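You operate a simulated robot arm through the tools that you are given. There is no shell and no other tool. Be economical: measure what you need, move in short steps, check, and stop when the job is done.

The job below is to be done with a simulated robot arm. You get a single attempt, and the scene is never put back.

Task
Fetch the long red label pack and set it on the blue-edged layer pad. Then take the blue drain jug and leave it on top of the red masterbatch sack. Then take the green masterbatch jar and leave it on the jogger tray. The order counts. Set down upright: blue drain jug, green masterbatch jar.

Only the result counts: the job must be done as asked and must still hold three seconds after the hand-in. Knocking over, shifting, dropping, spilling or breaking anything else fails it.

Robot
A 7-joint arm with a two-finger parallel gripper on a trunk, on a base that drives. Base frame: it is fixed to the floor where the robot stands at the start and does not move with it; the origin is under the middle of the robot, x ahead of it, y to its left, z up. Units: mm, rad, N and s.
With the tool pointing down near the work surface it reaches from about 100 to 640 mm from the robot's upright axis, wherever it stands. Its first joint turns from -2.897 to 2.897 rad. Places, roughly: blue drain jug [2750, -3250, 500]; blue-edged layer pad [-3250, -1750, 500]; green masterbatch jar [2750, -750, 750]; jogger tray (32x15 cm) [640, -460, 1320]; red masterbatch sack [2750, -250, 500]. Payload 3.43 kg.
The tool frame sits at the grasp point between the pads (the TCP): z along the fingers, y along the line on which they close. The tips reach 34 mm beyond it. Largest opening 128 mm; finger width 24, thickness 12; the body of the gripper, 48 by 130 mm, starts 96 mm behind the TCP.
Orientation is told as [roll, pitch, yaw] about the base's x, y, z axes, in that order, counted from this pose: with the fingers straight down and closing along the base's y, the tool's x points along the base's -x, its y along +y and its z along -z.

Tools
- The arm moves only by the tool servo_tool. Its argument "increments" is a list of rows, each a list of 7 numbers: the turn, a rotation vector about the base's x, y, z in rad, then the shift along the base's x, y, z in mm, then the finger opening in mm, from 0 to 128. In form: [[wx, wy, wz, dx, dy, dz, hand], ...]. A call has 1 to 10 rows; each row is the pose to reach, as a shift and turn from the pose commanded when the call began. A row lasts 0.2 s, in which the tool goes at most 50 mm and 0.15 rad; a call with a longer step from one row to the next is refused whole, and so is a gripper value outside its range. Where a pose cannot be reached the arm comes as near as it can. A force on the tool above 40 N (or 10 N above the force at the start of the call, whichever is more), or a blocked arm, ends the call early, and 0.2 s more pass. Each finger travels about 108 mm/s and halts on what it meets, pressing with about 40 N; the grip force reading is that of the motor and also rises with nothing between the fingers. The clock runs only during rows and for 0.2 s after the last one: add rows that repeat a pose to give the fingers time. The reply holds the time, the measured pose of the TCP, the force on the tool along the base axes, the opening and the grip force, in the units named above and with some noise, with the torque about the TCP (base axes, N m) and any sound that the robot's microphone picked up, and new pictures: "show" is both (left out), scene, wrist or none.
- Cameras (640 x 400 px; columns grow to the right, rows downward): "scene" is now at [-17.5, 84.1, 1460.5]; the picture's right is [-0.61, -0.79, 0.00], its down [-0.34, 0.26, -0.90] and it looks along [0.71, -0.55, -0.43] (base axes); focal length 259 px, centre (320, 200). "wrist" rides on the gripper at [76, -11, -160] in the tool frame; the picture's right is [0.15, 0.99, 0.00], its down [-0.88, 0.13, -0.46] and it looks along [-0.45, 0.07, 0.89] (tool axes); focal length 234 px, centre (320, 200). There is no depth. A picture from a camera that has moved, and an enlarged one, comes with that camera's place and axes in the base frame and with its lens.
- raise_lower(by): slides the trunk up (or, below 0, down) by that many mm; the arm and the scene camera ride with it, the base frame stays. It gives what a move gives, with no picture.
- roll_base(legs): drives the robot by 1 to 6 legs, each [ahead, left, turn to the left] in mm, mm and rad, along the robot's own axes; the way and the turn of a leg run together, so that a leg with both is an arc; at most 1500 mm and 3.142 rad a leg. The arm and the cameras ride along, it lands a little off, and it stops where it bumps. It gives what a move gives, and a new picture of the scene camera.
- aim_head(pan, tilt): turns the head with the scene camera to pan (to the left, within 1.501 rad either way) and tilt (down, from -0.506 to 1.204), counted from straight ahead of the robot. It gives what a move gives, and a new picture of the scene camera.
- enlarge(camera, box): a new picture of the part [left, top, right, bottom] of that camera's present view, enlarged. The clock stands still meanwhile.
- hand_in(): hands the job in; it is judged then, once.

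Go step by step. Nothing tells you exact positions but the pictures and the camera data: compare them with the known pose of the tool, close in by small moves and look again before you grip or let go. The budget is 165 turns and 260 pictures, counting those below and the enlarged ones. Unless the task says otherwise, let go and move clear before handing in, and close with one line.

The tools are called after ">>>" as a command line: name --pt "numbers of a row" for each row, then --argument value for the rest, lists and objects as JSON in quotes. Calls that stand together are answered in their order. servo_tool: Moves the arm, as the interface text tells. Its arguments: {"type":"object","properties":{"increments":{"type":"array","items":{"type":"array","items":{"type":"number"}}},"show":{"type":"string","enum":["both","scene","wrist","none"]}},"required":["increments"]} The other tools are called the same way: raise_lower (by) slides the trunk up or down; roll_base (legs) drives the base; aim_head (pan, tilt) turns the head that bears the scene camera; enlarge (camera, box) takes an enlarged picture of a part of a camera's view; hand_in () hands the job in.

At the start:

```text
clock: 0.0
tool_pos: [336.9, -79.9, 1149.0]
tcp_rot: [0.0, -0.001, 0.001]
wrist_force: [0.5, -0.5, 0.0]
torque: [-0.02, 0.01, 0.0]
grip_width: 128.0
gripper_force: 0.0
trunk travel left (down, up): [-150.0, 174.0]
robot x, y, heading: [2.8, -0.6, 0.001]
head pan, tilt: [-0.66, 0.447]
```

scene: 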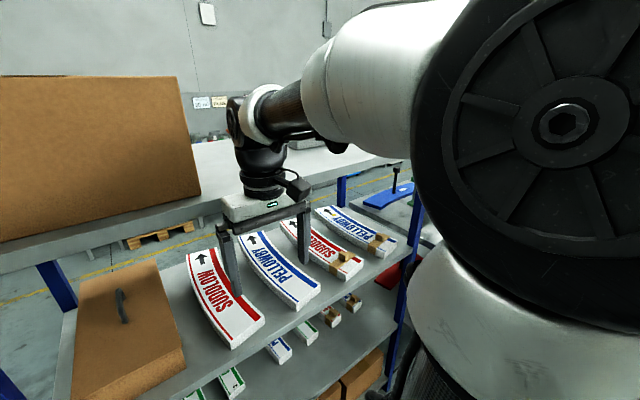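
wrist: 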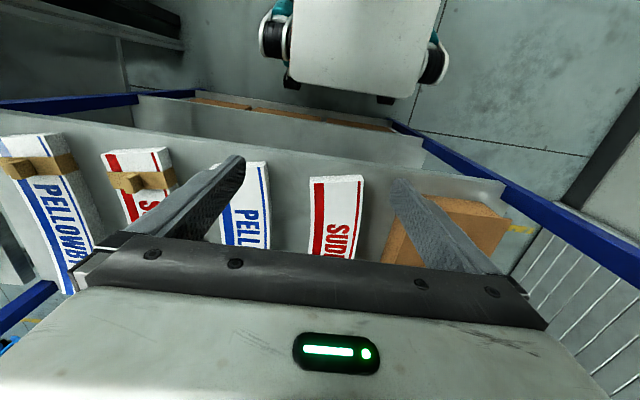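

I see a shelf with several label packs (two red, two blue), a cardboard box and lower shelves. I'll enlarge to tell the packs apart.

>>> enlarge --camera "scene" --box '[160, 180, 420, 400]'

>>> enlarge --camera "wrist" --box '[0, 80, 520, 280]'

>>> aim_head --pan -0.3 --tilt 0.8

```text
1.82 times, centred on (290, 290) of scene
camera zoom: at [-17.5, 84.1, 1460.5], right [-0.61, -0.79, 0.0], down [-0.34, 0.26, -0.9], along [0.71, -0.55, -0.43], focal length 472 px, centre (374, 36)
```

zoom: 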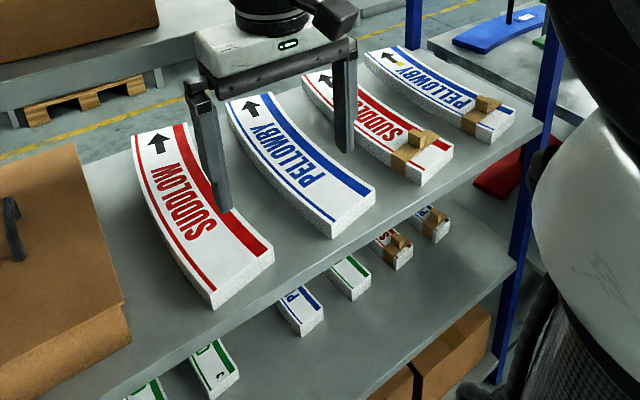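

```text
1.23 times, centred on (260, 180) of wrist
camera zoom: at [261.6, -89.8, 1309.0], right [-0.15, 0.99, 0.0], down [0.88, 0.13, 0.46], along [0.45, 0.07, -0.89], focal length 288 px, centre (394, 225)
```

zoom: 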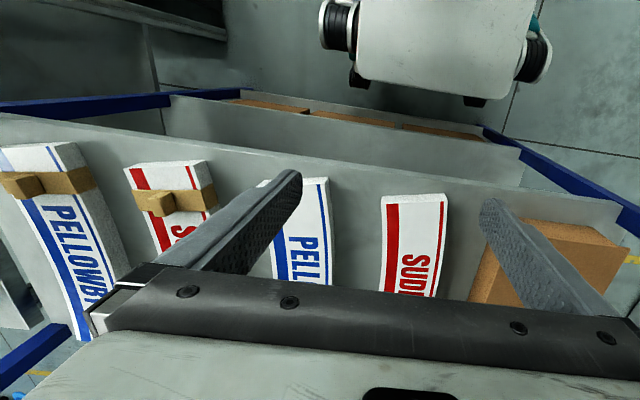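

```text
clock: 0.8
tool_pos: [336.7, -79.6, 1150.4]
tcp_rot: [0.0, 0.001, 0.001]
wrist_force: [0.1, -0.4, -0.4]
torque: [-0.03, -0.03, 0.02]
grip_width: 128.0
gripper_force: 0.0
trunk travel left (down, up): [-150.0, 174.0]
robot x, y, heading: [2.4, 1.8, -0.002]
head pan, tilt: [-0.3, 0.799]
camera scene: at [-13.1, 116.6, 1429.8], right [-0.3, -0.96, 0.0], down [-0.68, 0.21, -0.7], along [0.67, -0.21, -0.72], focal length 259 px, centre (320, 200)
```

scene: 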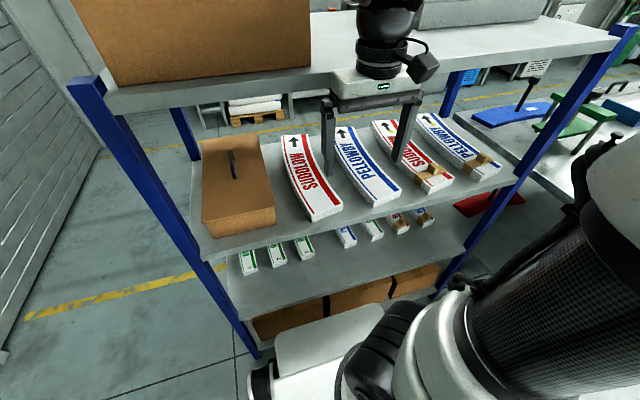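

>>> enlarge --camera "scene" --box '[360, 100, 520, 200]'

>>> enlarge --camera "scene" --box '[190, 120, 410, 280]'

>>> enlarge --camera "scene" --box '[320, 190, 460, 278]'

```text
4.00 times, centred on (440, 150) of scene
camera zoom: at [-13.1, 116.6, 1429.8], right [-0.3, -0.96, 0.0], down [-0.68, 0.21, -0.7], along [0.67, -0.21, -0.72], focal length 1037 px, centre (-160, 400)
```

zoom: 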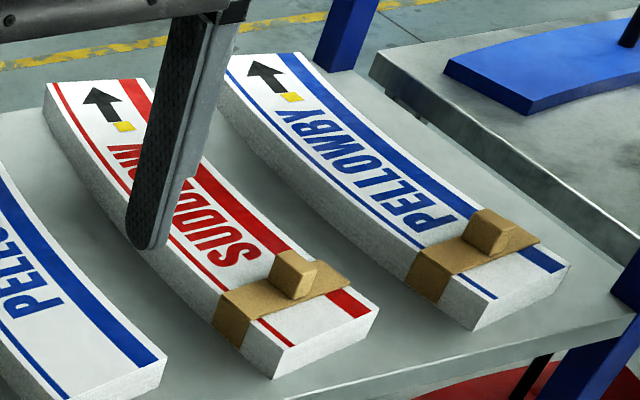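

```text
2.50 times, centred on (300, 200) of scene
camera zoom: at [-13.1, 116.6, 1429.8], right [-0.3, -0.96, 0.0], down [-0.68, 0.21, -0.7], along [0.67, -0.21, -0.72], focal length 648 px, centre (370, 200)
```

zoom: 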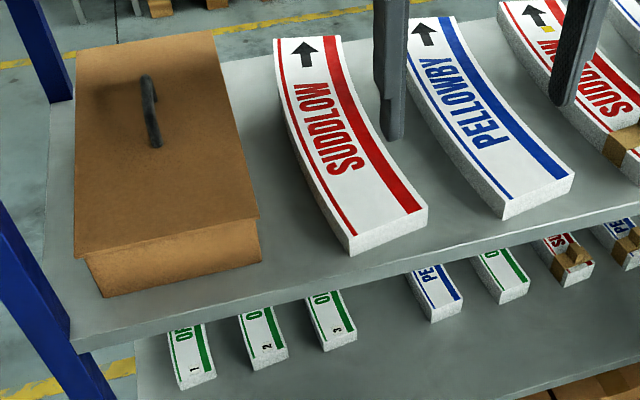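

```text
4.55 times, centred on (390, 234) of scene
camera zoom: at [-13.1, 116.6, 1429.8], right [-0.3, -0.96, 0.0], down [-0.68, 0.21, -0.7], along [0.67, -0.21, -0.72], focal length 1179 px, centre (2, 46)
```

zoom: 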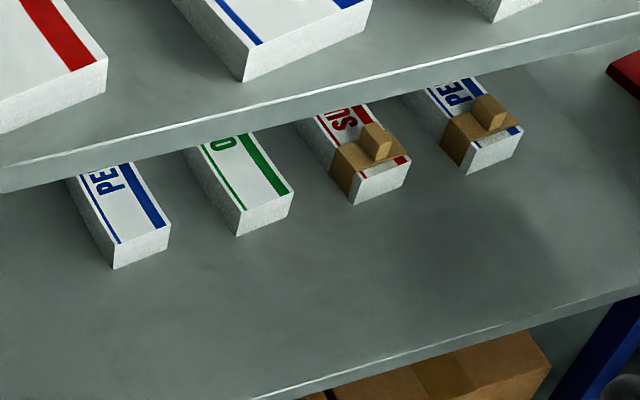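

Taped packs have a yellow mark as well; there are notes on the wall that may explain the difference. I'll read them.

>>> aim_head --pan -0.5 --tilt 0.1

>>> enlarge --camera "scene" --box '[160, 120, 320, 220]'

```text
clock: 1.9
tool_pos: [336.9, -79.1, 1150.4]
tcp_rot: [0.0, 0.001, -0.001]
wrist_force: [0.2, 0.2, -0.5]
torque: [-0.02, 0.03, -0.02]
grip_width: 128.0
gripper_force: 0.0
trunk travel left (down, up): [-150.0, 174.0]
robot x, y, heading: [1.5, -2.2, 0.003]
head pan, tilt: [-0.499, 0.099]
camera scene: at [-9.4, 96.5, 1492.7], right [-0.48, -0.88, 0.0], down [-0.09, 0.05, -0.99], along [0.87, -0.48, -0.1], focal length 259 px, centre (320, 200)
```

scene: 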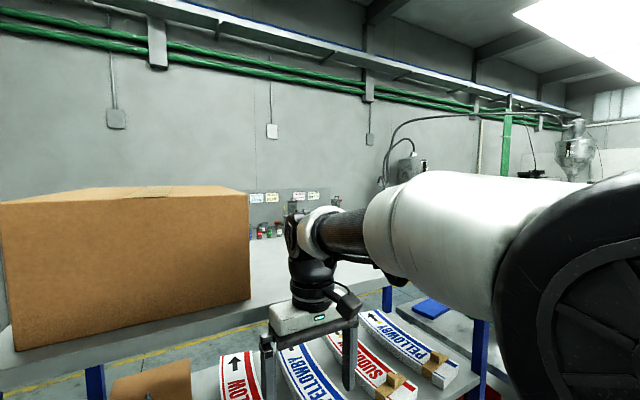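

```text
4.00 times, centred on (240, 170) of scene
camera zoom: at [-9.4, 96.5, 1492.7], right [-0.48, -0.88, 0.0], down [-0.09, 0.05, -0.99], along [0.87, -0.48, -0.1], focal length 1037 px, centre (640, 320)
```

zoom: 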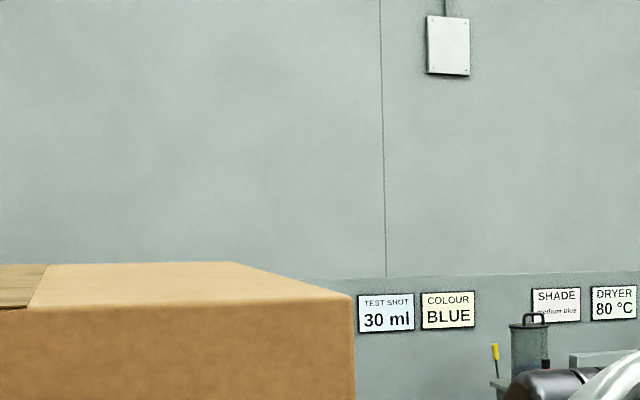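

Those notes concern other work. I'll look around the room for the pad and any label notice.

>>> aim_head --pan -1.5 --tilt 0.2

>>> aim_head --pan 0.6 --tilt 0.2

>>> aim_head --pan 1.5 --tilt 0.2

```text
clock: 3.2
tool_pos: [336.6, -79.5, 1149.7]
tcp_rot: [-0.001, 0.001, 0.0]
wrist_force: [0.8, 0.9, 0.8]
torque: [0.0, 0.0, -0.03]
grip_width: 128.1
gripper_force: 0.1
trunk travel left (down, up): [-150.0, 174.0]
robot x, y, heading: [-1.1, 1.5, -0.002]
head pan, tilt: [-1.499, 0.201]
camera scene: at [-83.5, 47.6, 1483.4], right [-1.0, -0.07, 0.0], down [-0.01, 0.2, -0.98], along [0.07, -0.98, -0.2], focal length 259 px, centre (320, 200)
```

scene: 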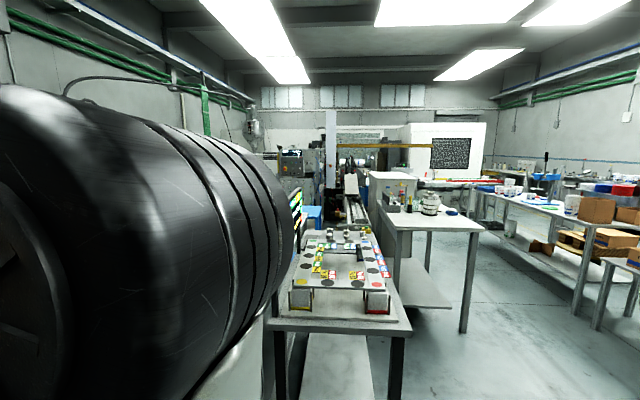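

```text
clock: 5.2
tool_pos: [336.5, -78.8, 1149.0]
tcp_rot: [-0.002, 0.0, 0.001]
wrist_force: [0.0, 0.3, -0.1]
torque: [-0.01, 0.0, -0.01]
grip_width: 128.0
gripper_force: 0.1
trunk travel left (down, up): [-150.0, 174.0]
robot x, y, heading: [0.6, 2.6, 0.002]
head pan, tilt: [0.6, 0.201]
camera scene: at [-13.3, 193.1, 1483.4], right [0.56, -0.83, 0.0], down [-0.16, -0.11, -0.98], along [0.81, 0.55, -0.2], focal length 259 px, centre (320, 200)
```

scene: 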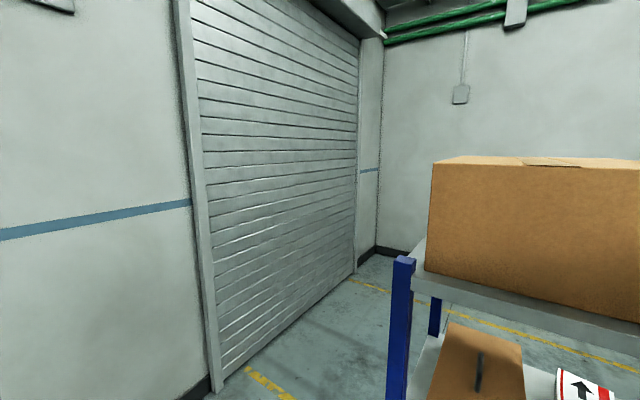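

```text
clock: 6.4
tool_pos: [336.3, -79.2, 1150.2]
tcp_rot: [0.0, -0.001, -0.002]
wrist_force: [0.9, 0.2, -0.4]
torque: [0.0, 0.02, 0.01]
grip_width: 128.1
gripper_force: 0.1
trunk travel left (down, up): [-150.0, 174.0]
robot x, y, heading: [-2.5, 0.6, 0.001]
head pan, tilt: [1.499, 0.201]
camera scene: at [-83.5, 233.4, 1483.4], right [1.0, -0.07, 0.0], down [-0.01, -0.2, -0.98], along [0.07, 0.98, -0.2], focal length 259 px, centre (320, 200)
```

scene: 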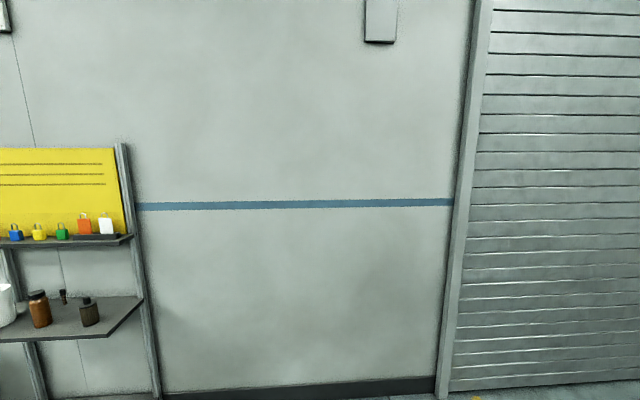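

Both long red packs are equal in size; one of them is taped with a block (as are several other decoys), so the plain red pack (around x 410–775, y −38, top z≈935) is the target. I'll tilt the tool forward so the wrist can pass under the upper shelf.

>>> servo_tool --pt "0 -0.1 0 -10 10 -10 128" --pt "0 -0.22 0 -20 20 -20 128" --pt "0 -0.34 0 -20 30 -30 128" --pt "0 -0.46 0 -20 40 -40 128" --pt "0 -0.58 0 -20 45 -50 128" --pt "0 -0.7 0 -20 45 -60 128" --show "wrist"

>>> aim_head --pan -0.15 --tilt 0.75

```text
clock: 7.8
tool_pos: [334.1, -38.1, 1115.0]
tcp_rot: [-0.001, -0.699, -0.001]
wrist_force: [0.4, 0.5, 1.0]
torque: [0.02, 0.0, -0.01]
grip_width: 127.9
gripper_force: 0.0
out of reach, approached as far as the arm can: row 6
trunk travel left (down, up): [-150.0, 174.0]
robot x, y, heading: [-2.9, 0.7, 0.0]
head pan, tilt: [1.499, 0.201]
camera wrist: at [174.2, -49.6, 1188.5], right [-0.11, 0.99, -0.09], down [0.38, 0.13, 0.92], along [0.92, 0.07, -0.39], focal length 234 px, centre (320, 200)
```

wrist: 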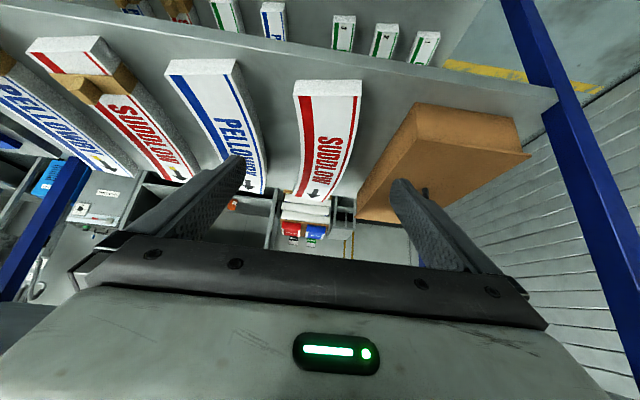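

```text
clock: 9.5
tool_pos: [334.1, -39.4, 1115.9]
tcp_rot: [0.001, -0.695, -0.001]
wrist_force: [0.8, 1.1, -0.9]
torque: [0.0, -0.01, -0.03]
grip_width: 128.0
gripper_force: 0.1
trunk travel left (down, up): [-150.0, 174.0]
robot x, y, heading: [0.0, 1.0, -0.004]
head pan, tilt: [-0.15, 0.75]
camera scene: at [-8.2, 128.2, 1433.7], right [-0.15, -0.99, 0.0], down [-0.67, 0.1, -0.73], along [0.72, -0.11, -0.68], focal length 259 px, centre (320, 200)
```

scene: 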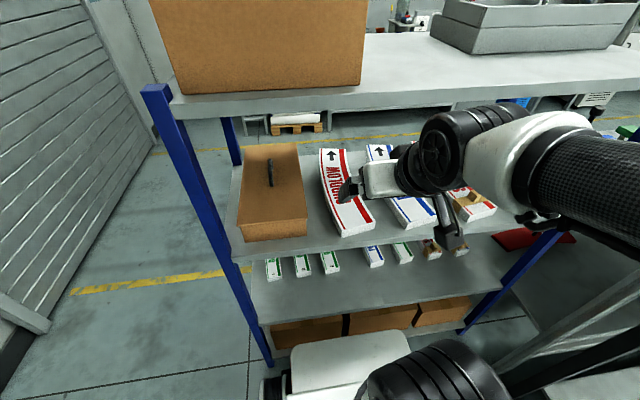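

>>> enlarge --camera "wrist" --box '[240, 60, 440, 210]'

>>> raise_lower --by -110

>>> servo_tool --pt "0 0 0 0 0 0 116"

```text
2.67 times, centred on (340, 135) of wrist
camera zoom: at [174.2, -49.7, 1188.9], right [-0.11, 0.99, -0.09], down [0.38, 0.13, 0.91], along [0.92, 0.07, -0.39], focal length 624 px, centre (267, 373)
```

zoom: 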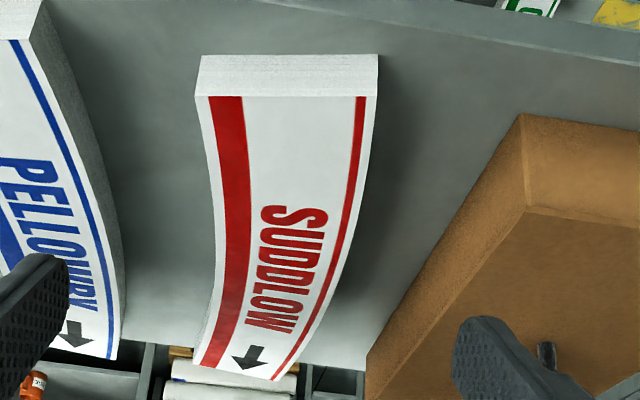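

```text
clock: 10.9
tool_pos: [333.8, -38.0, 1005.5]
tcp_rot: [-0.001, -0.696, 0.001]
wrist_force: [0.9, 0.5, -0.2]
torque: [-0.03, 0.0, -0.03]
grip_width: 128.0
gripper_force: 0.1
trunk travel left (down, up): [-40.0, 284.0]
robot x, y, heading: [-0.2, -2.6, 0.003]
head pan, tilt: [-0.15, 0.75]
```

```text
clock: 11.3
tool_pos: [334.4, -39.0, 1006.5]
tcp_rot: [0.0, -0.696, 0.0]
wrist_force: [0.2, -1.7, -0.1]
torque: [0.0, -0.02, -0.06]
grip_width: 116.1
gripper_force: 0.1
trunk travel left (down, up): [-40.0, 284.0]
robot x, y, heading: [3.2, -0.2, 0.002]
head pan, tilt: [-0.15, 0.75]
camera scene: at [-8.3, 128.1, 1323.7], right [-0.15, -0.99, 0.0], down [-0.67, 0.1, -0.73], along [0.72, -0.11, -0.68], focal length 259 px, centre (320, 200)
camera wrist: at [174.3, -49.7, 1078.9], right [-0.11, 0.99, -0.09], down [0.38, 0.13, 0.91], along [0.92, 0.07, -0.39], focal length 234 px, centre (320, 200)
```

scene: 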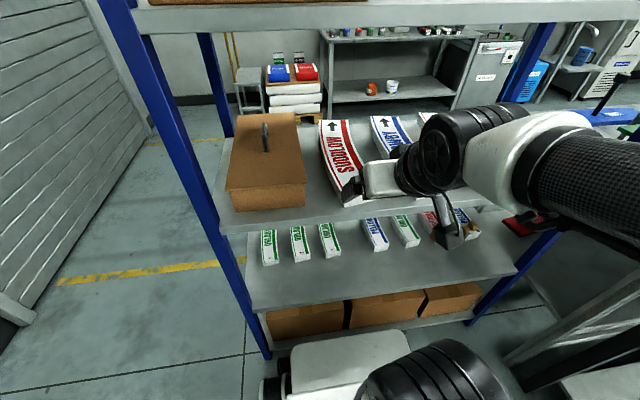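
wrist: 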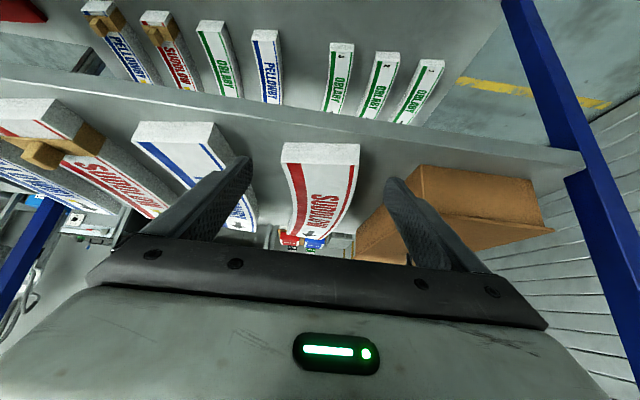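

>>> enlarge --camera "wrist" --box '[240, 120, 440, 245]'

```text
3.20 times, centred on (340, 182) of wrist
camera zoom: at [174.3, -49.7, 1078.9], right [-0.11, 0.99, -0.09], down [0.38, 0.13, 0.91], along [0.92, 0.07, -0.39], focal length 749 px, centre (256, 256)
```

zoom: 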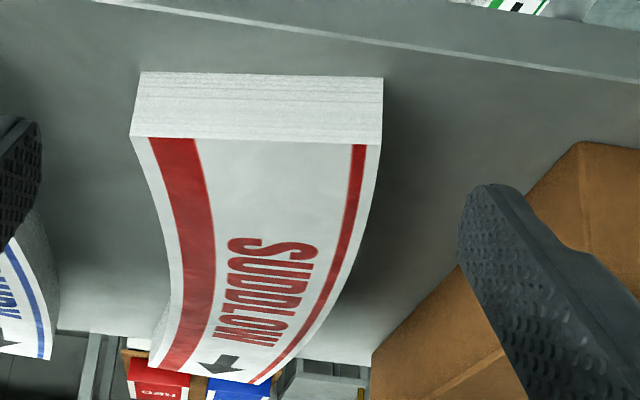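

Triangulating, the pack's top is z≈927, shelf z≈898, centre ≈(595,−20), width ≈93. I move in over it under the top shelf.

>>> servo_tool --pt "0 0 0 40 5 4 124" --pt "0 0 0 85 10 6 124" --pt "0 0 0 130 14 6 124" --pt "0 0 0 175 19 6 124" --pt "0 0 0 215 19 6 124" --pt "0 0 0 255 19 6 124"

```text
clock: 12.7
tool_pos: [573.8, -18.8, 1005.6]
tcp_rot: [0.003, -0.689, -0.002]
wrist_force: [0.6, -0.2, 0.2]
torque: [-0.01, 0.05, -0.04]
grip_width: 123.9
gripper_force: 0.0
trunk travel left (down, up): [-40.0, 284.0]
robot x, y, heading: [-3.7, 1.1, -0.0]
head pan, tilt: [-0.15, 0.75]
camera scene: at [-21.9, 128.6, 1321.4], right [-0.15, -0.99, 0.0], down [-0.67, 0.1, -0.74], along [0.73, -0.11, -0.67], focal length 259 px, centre (320, 200)
camera wrist: at [414.1, -30.3, 1080.6], right [-0.11, 0.99, -0.09], down [0.39, 0.13, 0.91], along [0.91, 0.07, -0.4], focal length 234 px, centre (320, 200)
```

scene: 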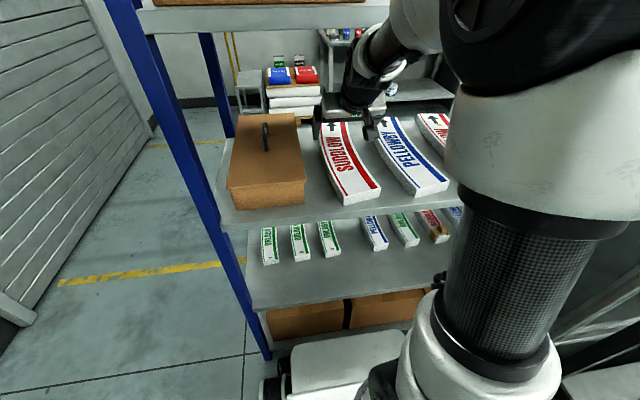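
wrist: 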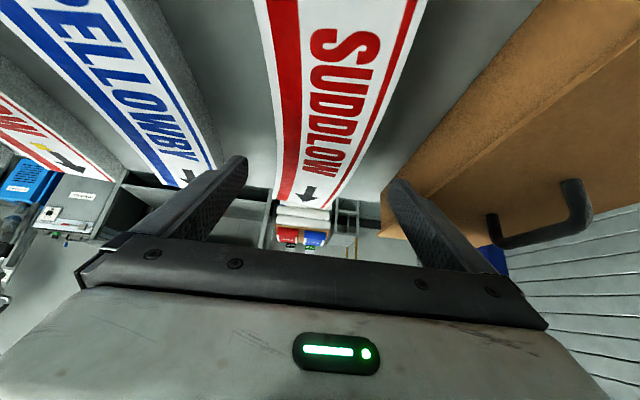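

The body camera moved back by ~13 mm, so part of the arm may be pressing the upper shelf edge. I'll back off a little and check.

>>> servo_tool --pt "0 0 0 -45 0 0 124" --pt "0 0 0 -90 0 0 124" --show "scene"

>>> aim_head --pan -0.3 --tilt 0.4

```text
clock: 13.3
tool_pos: [500.5, -18.5, 1013.1]
tcp_rot: [0.001, -0.697, 0.0]
wrist_force: [0.7, 1.0, -0.1]
torque: [0.0, -0.01, -0.02]
grip_width: 124.1
gripper_force: 0.0
trunk travel left (down, up): [-40.0, 284.0]
robot x, y, heading: [3.4, 0.9, 0.002]
head pan, tilt: [-0.15, 0.75]
camera scene: at [-7.2, 128.1, 1324.2], right [-0.15, -0.99, 0.0], down [-0.67, 0.1, -0.73], along [0.72, -0.11, -0.68], focal length 259 px, centre (320, 200)
```

scene: 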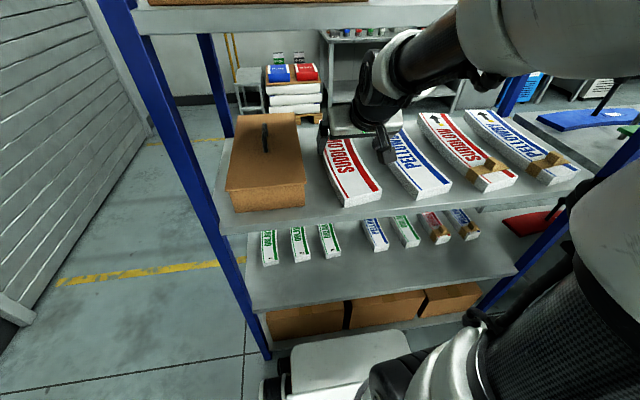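

```text
clock: 14.1
tool_pos: [500.5, -19.2, 1011.5]
tcp_rot: [0.001, -0.696, 0.001]
wrist_force: [-0.1, -0.5, -0.1]
torque: [0.0, 0.01, 0.01]
grip_width: 124.1
gripper_force: 0.0
trunk travel left (down, up): [-40.0, 284.0]
robot x, y, heading: [0.1, 1.6, 0.003]
head pan, tilt: [-0.3, 0.4]
camera scene: at [-1.7, 113.1, 1354.7], right [-0.3, -0.96, 0.0], down [-0.37, 0.12, -0.92], along [0.88, -0.27, -0.39], focal length 259 px, centre (320, 200)
```

scene: 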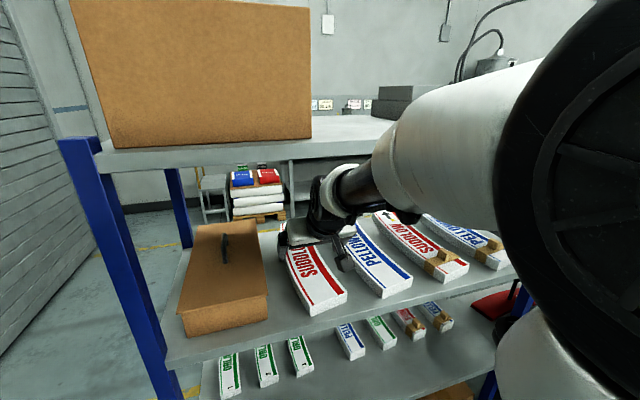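

I'll grip nearer (x≈500), slide the pack out toward me, then re-grip at its middle. First lower the trunk a bit more, turn the tool to the curve and descend.

>>> raise_lower --by -35

>>> servo_tool --pt "0 0 0.11 0 -6 0 126" --pt "0 0 0.11 0 -6 -10 126" --pt "0 0 0.11 0 -6 -20 126"

```text
clock: 14.9
tool_pos: [499.3, -19.3, 977.7]
tcp_rot: [0.0, -0.696, 0.0]
wrist_force: [0.3, -0.2, 0.2]
torque: [0.01, 0.03, -0.03]
grip_width: 124.1
gripper_force: 0.2
trunk travel left (down, up): [-5.0, 319.0]
robot x, y, heading: [-2.0, 1.8, -0.006]
head pan, tilt: [-0.3, 0.4]
```

```text
clock: 15.7
tool_pos: [500.2, -25.5, 956.7]
tcp_rot: [-0.001, -0.696, 0.111]
wrist_force: [-0.3, 0.3, 0.1]
torque: [0.03, -0.02, -0.01]
grip_width: 126.0
gripper_force: 0.0
trunk travel left (down, up): [-5.0, 319.0]
robot x, y, heading: [-2.2, 0.4, -0.0]
head pan, tilt: [-0.3, 0.4]
camera scene: at [-1.8, 113.1, 1319.8], right [-0.3, -0.96, 0.0], down [-0.37, 0.12, -0.92], along [0.88, -0.27, -0.39], focal length 259 px, centre (320, 200)
camera wrist: at [341.3, -53.7, 1029.5], right [-0.22, 0.97, -0.09], down [0.37, 0.17, 0.91], along [0.9, 0.17, -0.39], focal length 234 px, centre (320, 200)
```

scene: 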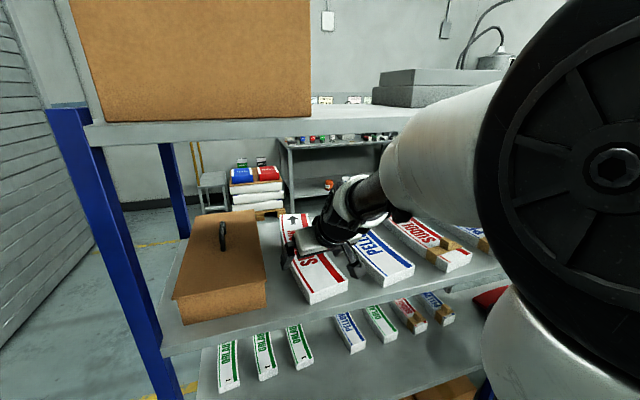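
wrist: 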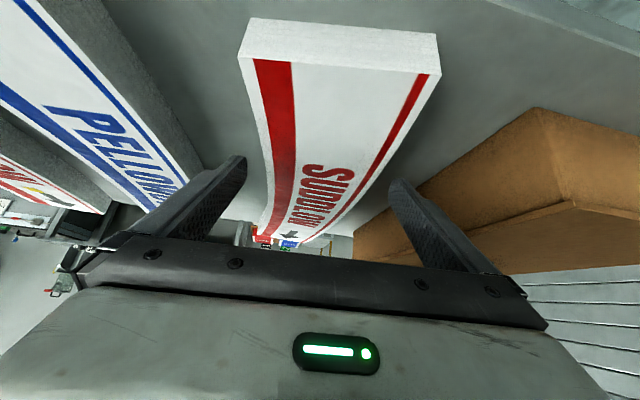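

Fingers straddle the pack well. Descend and close.

>>> servo_tool --pt "0 0 0 0 0 -10 126" --pt "0 0 0 0 0 -20 126" --pt "0 0 0 0 0 -20 126" --show "wrist"

>>> servo_tool --pt "0 0 0 0 0 0 105" --pt "0 0 0 0 0 0 85" --pt "0 0 0 0 0 0 75" --pt "0 0 0 0 0 0 75" --show "both"

```text
clock: 16.5
tool_pos: [498.6, -24.8, 937.2]
tcp_rot: [0.001, -0.695, 0.11]
wrist_force: [0.8, 0.2, -0.3]
torque: [-0.01, -0.03, -0.01]
grip_width: 126.0
gripper_force: 0.0
trunk travel left (down, up): [-5.0, 319.0]
robot x, y, heading: [2.6, -1.3, -0.001]
head pan, tilt: [-0.3, 0.4]
camera wrist: at [341.2, -53.6, 1009.8], right [-0.22, 0.97, -0.09], down [0.37, 0.17, 0.91], along [0.9, 0.17, -0.39], focal length 234 px, centre (320, 200)
```

wrist: 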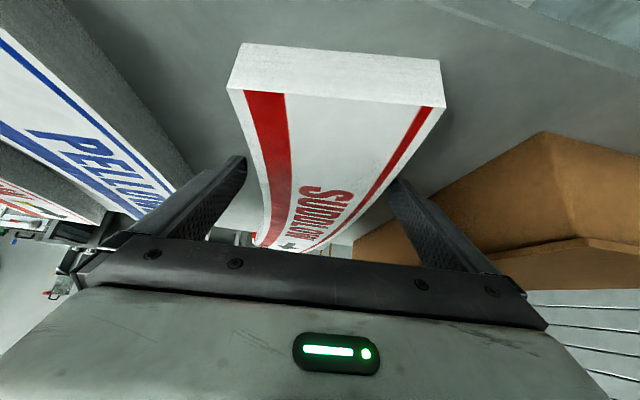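

```text
clock: 17.5
tool_pos: [499.3, -24.7, 936.6]
tcp_rot: [0.0, -0.697, 0.109]
wrist_force: [0.6, -1.8, 0.2]
torque: [-0.07, -0.16, 0.08]
grip_width: 96.3
gripper_force: 40.1
trunk travel left (down, up): [-5.0, 319.0]
robot x, y, heading: [3.6, 0.7, -0.005]
head pan, tilt: [-0.3, 0.4]
camera scene: at [-1.7, 113.1, 1319.8], right [-0.3, -0.96, 0.0], down [-0.37, 0.12, -0.92], along [0.88, -0.27, -0.39], focal length 259 px, centre (320, 200)
camera wrist: at [341.2, -53.7, 1009.9], right [-0.22, 0.97, -0.09], down [0.37, 0.17, 0.91], along [0.9, 0.17, -0.39], focal length 234 px, centre (320, 200)
```

scene: 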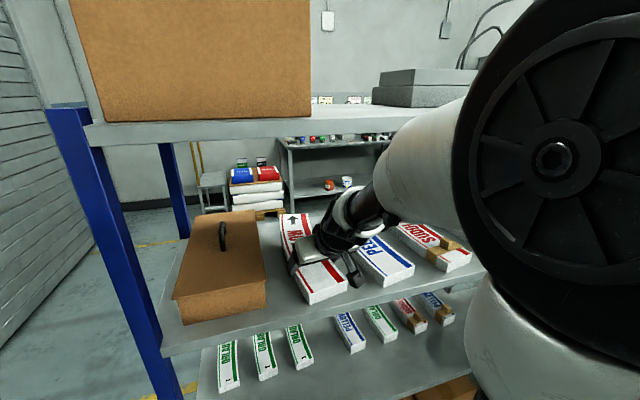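
wrist: 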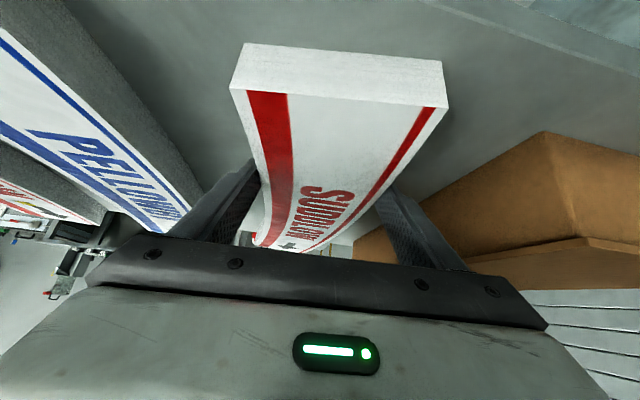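

Gripped at 96 mm. Slide it 140 mm toward me along the shelf.

>>> servo_tool --pt "0 0 0 -25 0 1 75" --pt "0 0 0 -50 0 1 75" --pt "0 0 0 -75 0 1 75" --pt "0 0 0 -100 0 1 75" --pt "0 0 0 -125 0 1 75" --pt "0 0 0 -140 0 1 75" --show "both"

```text
clock: 18.9
tool_pos: [364.5, -26.5, 942.1]
tcp_rot: [0.001, -0.694, 0.111]
wrist_force: [0.0, 0.0, -6.4]
torque: [0.02, 0.59, 0.01]
grip_width: 96.0
gripper_force: 39.3
out of reach, approached as far as the arm can: row 6
trunk travel left (down, up): [-5.0, 319.0]
robot x, y, heading: [2.2, 1.0, 0.003]
head pan, tilt: [-0.3, 0.4]
camera scene: at [-1.3, 113.1, 1319.8], right [-0.3, -0.96, 0.0], down [-0.37, 0.12, -0.92], along [0.88, -0.27, -0.39], focal length 259 px, centre (320, 200)
camera wrist: at [206.4, -55.1, 1017.1], right [-0.22, 0.97, -0.09], down [0.37, 0.17, 0.91], along [0.9, 0.17, -0.4], focal length 234 px, centre (320, 200)
```

scene: 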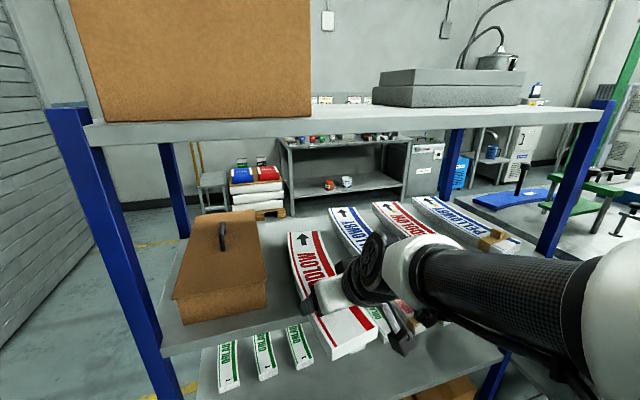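
wrist: 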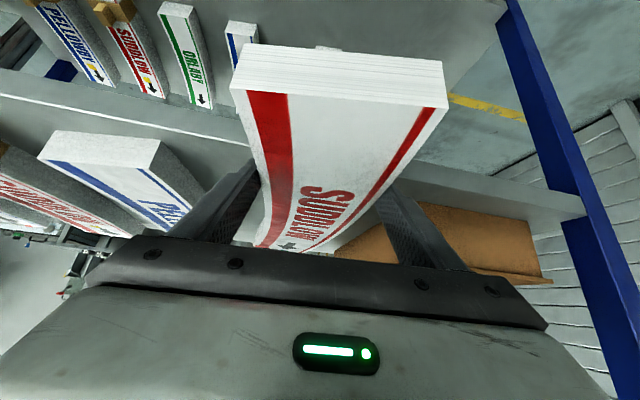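

It's now held in the air by 5 mm: weight ≈6.4 N, grip solid. I'll set it back, then re-grip at mid-length (x≈460).

>>> servo_tool --pt "0 0 0 3 0 -6 75" --pt "0 0 0 3 0 -6 75" --pt "0 0 0 3 0 -6 100" --pt "0 0 0 3 0 -6 126" --pt "0 0 0 3 0 -6 126" --pt "0 0 0 3 0 40 126" --show "none"

>>> servo_tool --pt "0 0 -0.055 45 2 0 126" --pt "0 0 -0.11 93 4 0 126" --pt "0 0 -0.11 93 4 -20 126" --show "both"

```text
clock: 20.3
tool_pos: [367.6, -27.2, 983.9]
tcp_rot: [-0.002, -0.696, 0.109]
wrist_force: [0.1, 0.2, -0.2]
torque: [-0.04, -0.01, -0.01]
grip_width: 125.8
gripper_force: 0.0
trunk travel left (down, up): [-5.0, 319.0]
robot x, y, heading: [1.7, 1.7, -0.003]
head pan, tilt: [-0.3, 0.4]
```

```text
clock: 21.1
tool_pos: [460.9, -22.5, 963.7]
tcp_rot: [0.001, -0.698, 0.002]
wrist_force: [0.0, -0.8, -0.1]
torque: [-0.01, 0.01, -0.03]
grip_width: 126.0
gripper_force: 0.0
trunk travel left (down, up): [-5.0, 319.0]
robot x, y, heading: [-1.7, 0.3, -0.001]
head pan, tilt: [-0.3, 0.4]
camera scene: at [-0.6, 117.1, 1320.0], right [-0.25, -0.97, 0.0], down [-0.37, 0.1, -0.92], along [0.89, -0.23, -0.39], focal length 259 px, centre (320, 200)
camera wrist: at [300.7, -33.7, 1036.9], right [-0.11, 0.99, -0.09], down [0.38, 0.13, 0.92], along [0.92, 0.07, -0.39], focal length 234 px, centre (320, 200)
```

scene: 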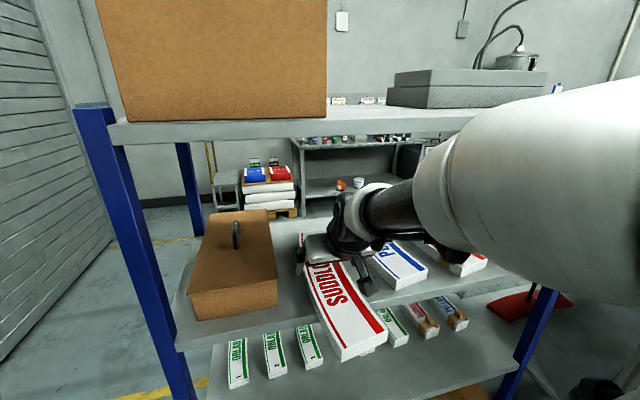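
wrist: 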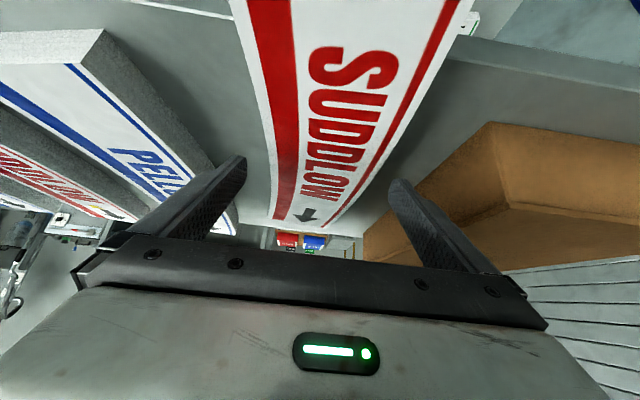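

>>> servo_tool --pt "0 0 0 0 0 -14 126" --pt "0 0 0 0 0 -27 126" --pt "0 0 0 0 0 -27 110" --pt "0 0 0 0 0 -27 90" --pt "0 0 0 0 0 -27 75" --pt "0 0 0 0 0 -27 75" --show "wrist"

>>> servo_tool --pt "0 0 0 0 0 10 75" --pt "0 0 0 0 0 25 75" --pt "0 0 0 -20 0 40 75" --show "both"

```text
clock: 22.5
tool_pos: [461.0, -22.9, 937.7]
tcp_rot: [0.0, -0.695, 0.0]
wrist_force: [-0.5, 3.5, 1.1]
torque: [0.38, -0.3, 0.05]
grip_width: 96.5
gripper_force: 39.9
trunk travel left (down, up): [-5.0, 319.0]
robot x, y, heading: [-2.3, 2.0, 0.003]
head pan, tilt: [-0.3, 0.4]
camera wrist: at [300.5, -33.6, 1010.4], right [-0.11, 0.99, -0.09], down [0.38, 0.13, 0.91], along [0.92, 0.07, -0.39], focal length 234 px, centre (320, 200)
```

wrist: 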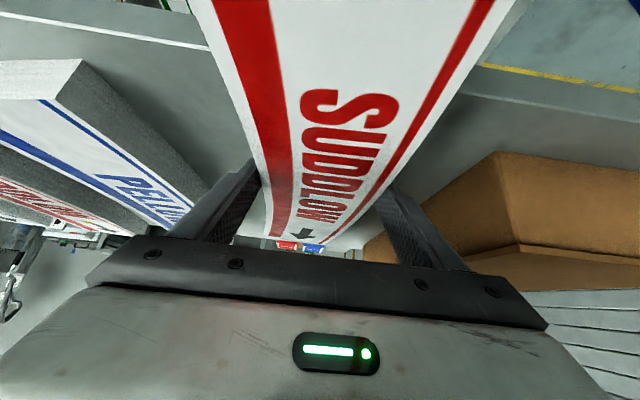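

```text
clock: 23.3
tool_pos: [440.0, -22.8, 978.0]
tcp_rot: [0.001, -0.697, 0.0]
wrist_force: [0.7, -0.5, -6.4]
torque: [0.05, 0.07, 0.02]
grip_width: 96.2
gripper_force: 39.9
trunk travel left (down, up): [-5.0, 319.0]
robot x, y, heading: [1.8, -1.9, -0.004]
head pan, tilt: [-0.3, 0.4]
camera scene: at [-0.8, 113.7, 1320.1], right [-0.29, -0.96, 0.0], down [-0.37, 0.11, -0.92], along [0.88, -0.27, -0.39], focal length 259 px, centre (320, 200)
camera wrist: at [280.9, -33.6, 1051.1], right [-0.11, 0.99, -0.09], down [0.38, 0.13, 0.91], along [0.92, 0.07, -0.39], focal length 234 px, centre (320, 200)
```

scene: 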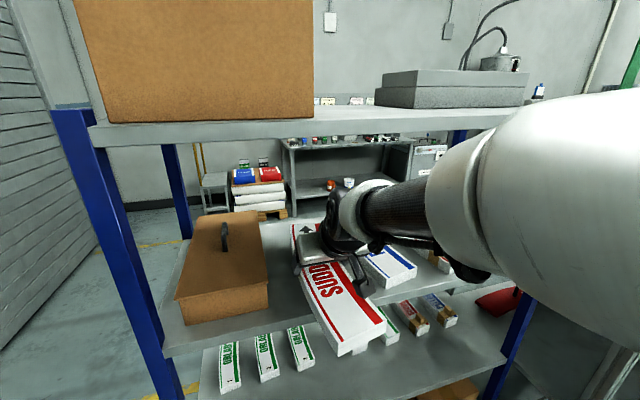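
wrist: 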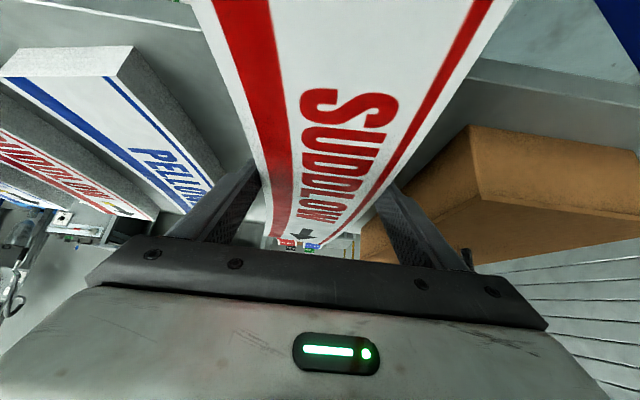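

Lifted and balanced. Back away from the rack and turn left in place to look toward the rear.

>>> roll_base --legs '[[-550, 0, 0]]'

>>> roll_base --legs '[[0, 0, 1.57]]'

>>> aim_head --pan 1.2 --tilt 0.2

```text
clock: 26.5
tool_pos: [-111.5, -22.8, 977.1]
tcp_rot: [-0.001, -0.698, -0.003]
wrist_force: [-0.3, 0.3, -5.4]
torque: [0.04, 0.08, 0.01]
grip_width: 96.4
gripper_force: 39.8
trunk travel left (down, up): [-5.0, 319.0]
robot x, y, heading: [-553.4, 0.8, -0.005]
head pan, tilt: [-0.3, 0.4]
camera scene: at [-553.6, 115.0, 1319.9], right [-0.29, -0.96, 0.0], down [-0.37, 0.11, -0.92], along [0.88, -0.27, -0.39], focal length 259 px, centre (320, 200)
```

scene: 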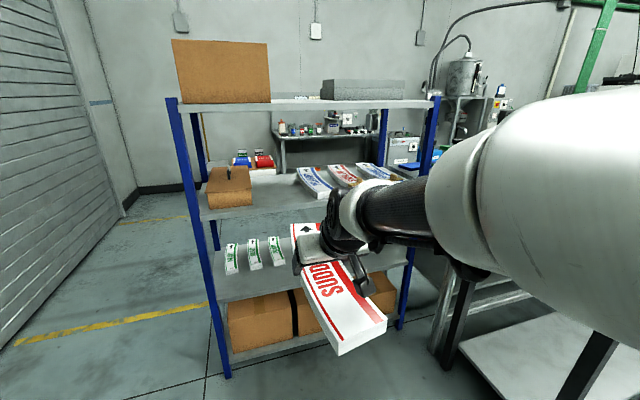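

```text
clock: 30.8
tool_pos: [-526.4, 441.8, 978.3]
tcp_rot: [0.0, -0.697, 1.559]
wrist_force: [-0.8, 0.5, -5.5]
torque: [-0.06, 0.01, 0.0]
grip_width: 96.4
gripper_force: 40.5
trunk travel left (down, up): [-5.0, 319.0]
robot x, y, heading: [-548.0, 2.1, 1.555]
head pan, tilt: [-0.3, 0.4]
camera scene: at [-666.5, 1.8, 1319.9], right [0.95, -0.3, 0.0], down [-0.12, -0.37, -0.92], along [0.27, 0.88, -0.39], focal length 259 px, centre (320, 200)
```

scene: 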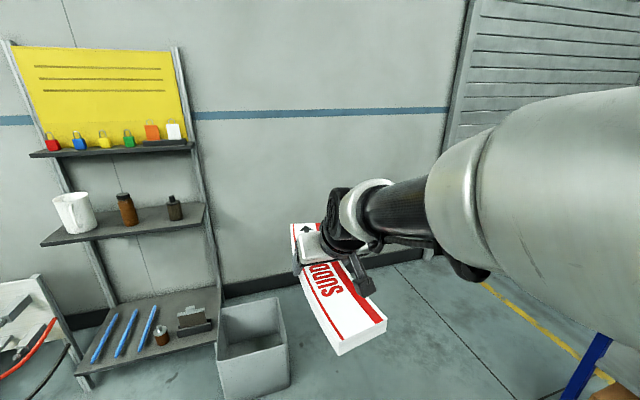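

```text
clock: 32.4
tool_pos: [-526.7, 443.3, 974.2]
tcp_rot: [0.0, -0.688, 1.561]
wrist_force: [-0.2, -0.2, -6.6]
torque: [-0.08, 0.04, 0.0]
grip_width: 96.4
gripper_force: 40.5
trunk travel left (down, up): [-5.0, 319.0]
robot x, y, heading: [-556.8, -0.3, 1.556]
head pan, tilt: [1.201, 0.201]
camera scene: at [-760.2, -20.7, 1331.9], right [0.71, 0.71, 0.0], down [0.19, -0.19, -0.96], along [-0.68, 0.68, -0.27], focal length 259 px, centre (320, 200)
```

scene: 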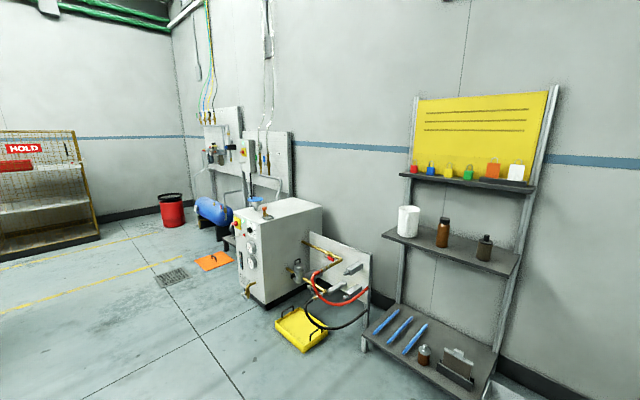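

>>> roll_base --legs '[[0, 0, 1.3]]'

>>> aim_head --pan 0.8 --tilt 0.25

```text
clock: 36.1
tool_pos: [-971.2, 142.4, 973.9]
tcp_rot: [0.0, -0.687, 2.867]
wrist_force: [-0.6, -0.3, -6.1]
torque: [-0.04, -0.04, -0.01]
grip_width: 96.2
gripper_force: 39.8
trunk travel left (down, up): [-5.0, 319.0]
robot x, y, heading: [-549.7, 1.6, 2.869]
head pan, tilt: [1.201, 0.201]
camera scene: at [-585.1, -204.7, 1331.2], right [-0.51, 0.86, 0.0], down [0.24, 0.14, -0.96], along [-0.83, -0.49, -0.27], focal length 259 px, centre (320, 200)
```

scene: 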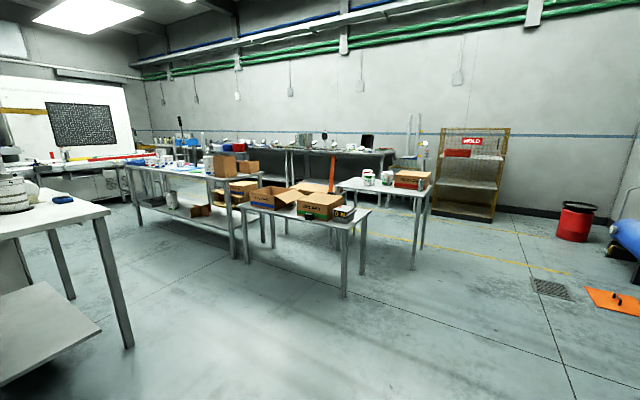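

```text
clock: 37.0
tool_pos: [-973.0, 140.9, 973.5]
tcp_rot: [0.0, -0.688, 2.869]
wrist_force: [-1.4, 0.7, -5.1]
torque: [-0.05, -0.02, -0.01]
grip_width: 96.3
gripper_force: 40.0
trunk travel left (down, up): [-5.0, 319.0]
robot x, y, heading: [-553.0, 5.4, 2.873]
head pan, tilt: [0.799, 0.25]
camera scene: at [-585.5, -203.9, 1331.2], right [-0.5, 0.87, 0.0], down [0.24, 0.14, -0.96], along [-0.83, -0.48, -0.27], focal length 259 px, centre (320, 200)
```

scene: 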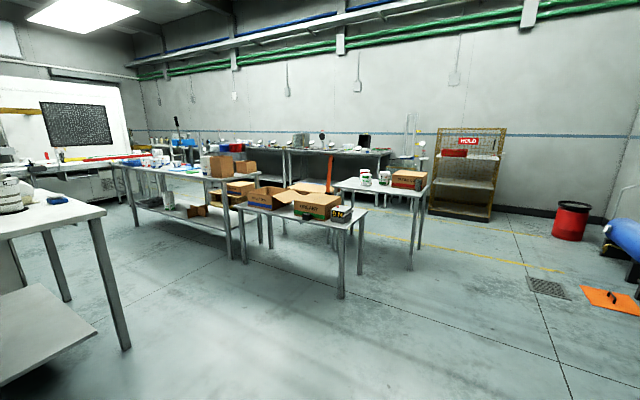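

>>> enlarge --camera "scene" --box '[220, 150, 440, 290]'

>>> enlarge --camera "scene" --box '[90, 110, 270, 230]'

```text
2.86 times, centred on (330, 220) of scene
camera zoom: at [-585.5, -203.9, 1331.2], right [-0.5, 0.87, 0.0], down [0.24, 0.14, -0.96], along [-0.83, -0.48, -0.27], focal length 741 px, centre (291, 143)
```

zoom: 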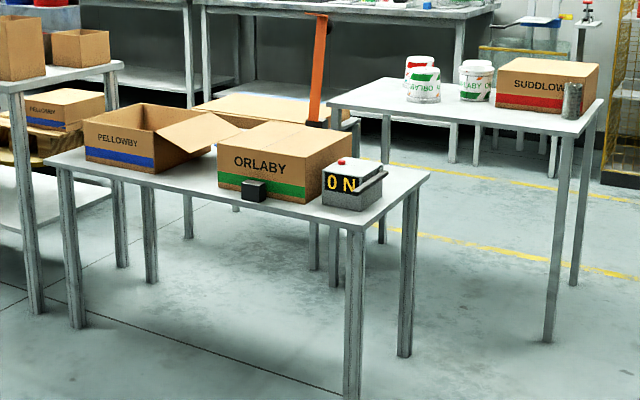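

```text
3.33 times, centred on (180, 170) of scene
camera zoom: at [-585.5, -203.9, 1331.2], right [-0.5, 0.87, 0.0], down [0.24, 0.14, -0.96], along [-0.83, -0.48, -0.27], focal length 864 px, centre (787, 300)
```

zoom: 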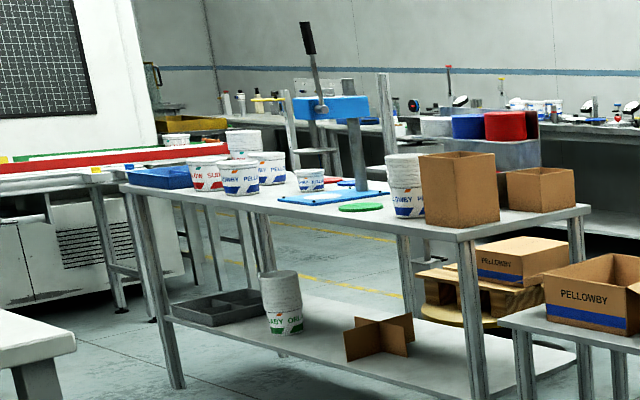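

The pad appears to lie behind the box table, around (−3250,−1750); it's reachable from the aisle behind. I'll drive along y≈0 past the tables.

>>> roll_base --legs '[[0, 0, 0.27], [1500, 0, 0], [1500, 0, 0]]'

>>> aim_head --pan 0.75 --tilt 0.4

```text
clock: 52.4
tool_pos: [-4000.8, 36.4, 974.0]
tcp_rot: [0.0, -0.688, 3.134]
wrist_force: [-0.3, 1.1, -5.6]
torque: [-0.05, -0.05, 0.0]
grip_width: 96.3
gripper_force: 40.1
trunk travel left (down, up): [-5.0, 319.0]
robot x, y, heading: [-3557.8, 9.4, 3.135]
head pan, tilt: [0.799, 0.25]
camera scene: at [-3538.7, -195.5, 1332.7], right [-0.7, 0.72, 0.0], down [0.19, 0.18, -0.97], along [-0.69, -0.67, -0.26], focal length 259 px, centre (320, 200)
```

scene: 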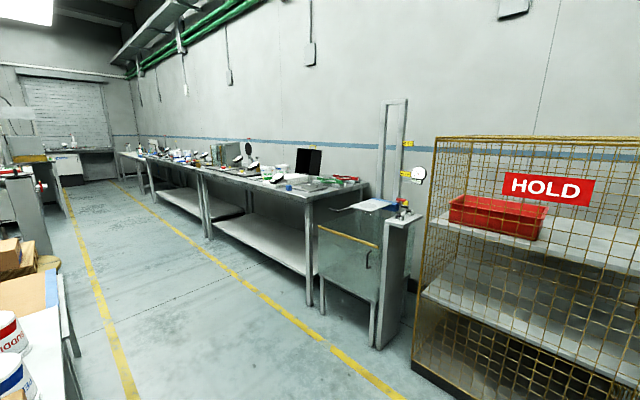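

```text
clock: 53.1
tool_pos: [-4001.3, 36.3, 974.2]
tcp_rot: [0.0, -0.687, 3.132]
wrist_force: [1.1, 0.1, -6.6]
torque: [-0.02, -0.02, 0.0]
grip_width: 96.5
gripper_force: 40.7
trunk travel left (down, up): [-5.0, 319.0]
robot x, y, heading: [-3562.1, 12.0, 3.134]
head pan, tilt: [0.75, 0.4]
camera scene: at [-3540.0, -193.0, 1319.8], right [-0.68, 0.74, 0.0], down [0.29, 0.26, -0.92], along [-0.68, -0.62, -0.39], focal length 259 px, centre (320, 200)
```

scene: 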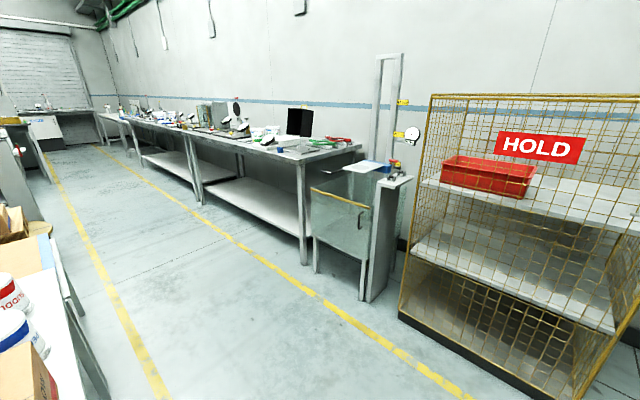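

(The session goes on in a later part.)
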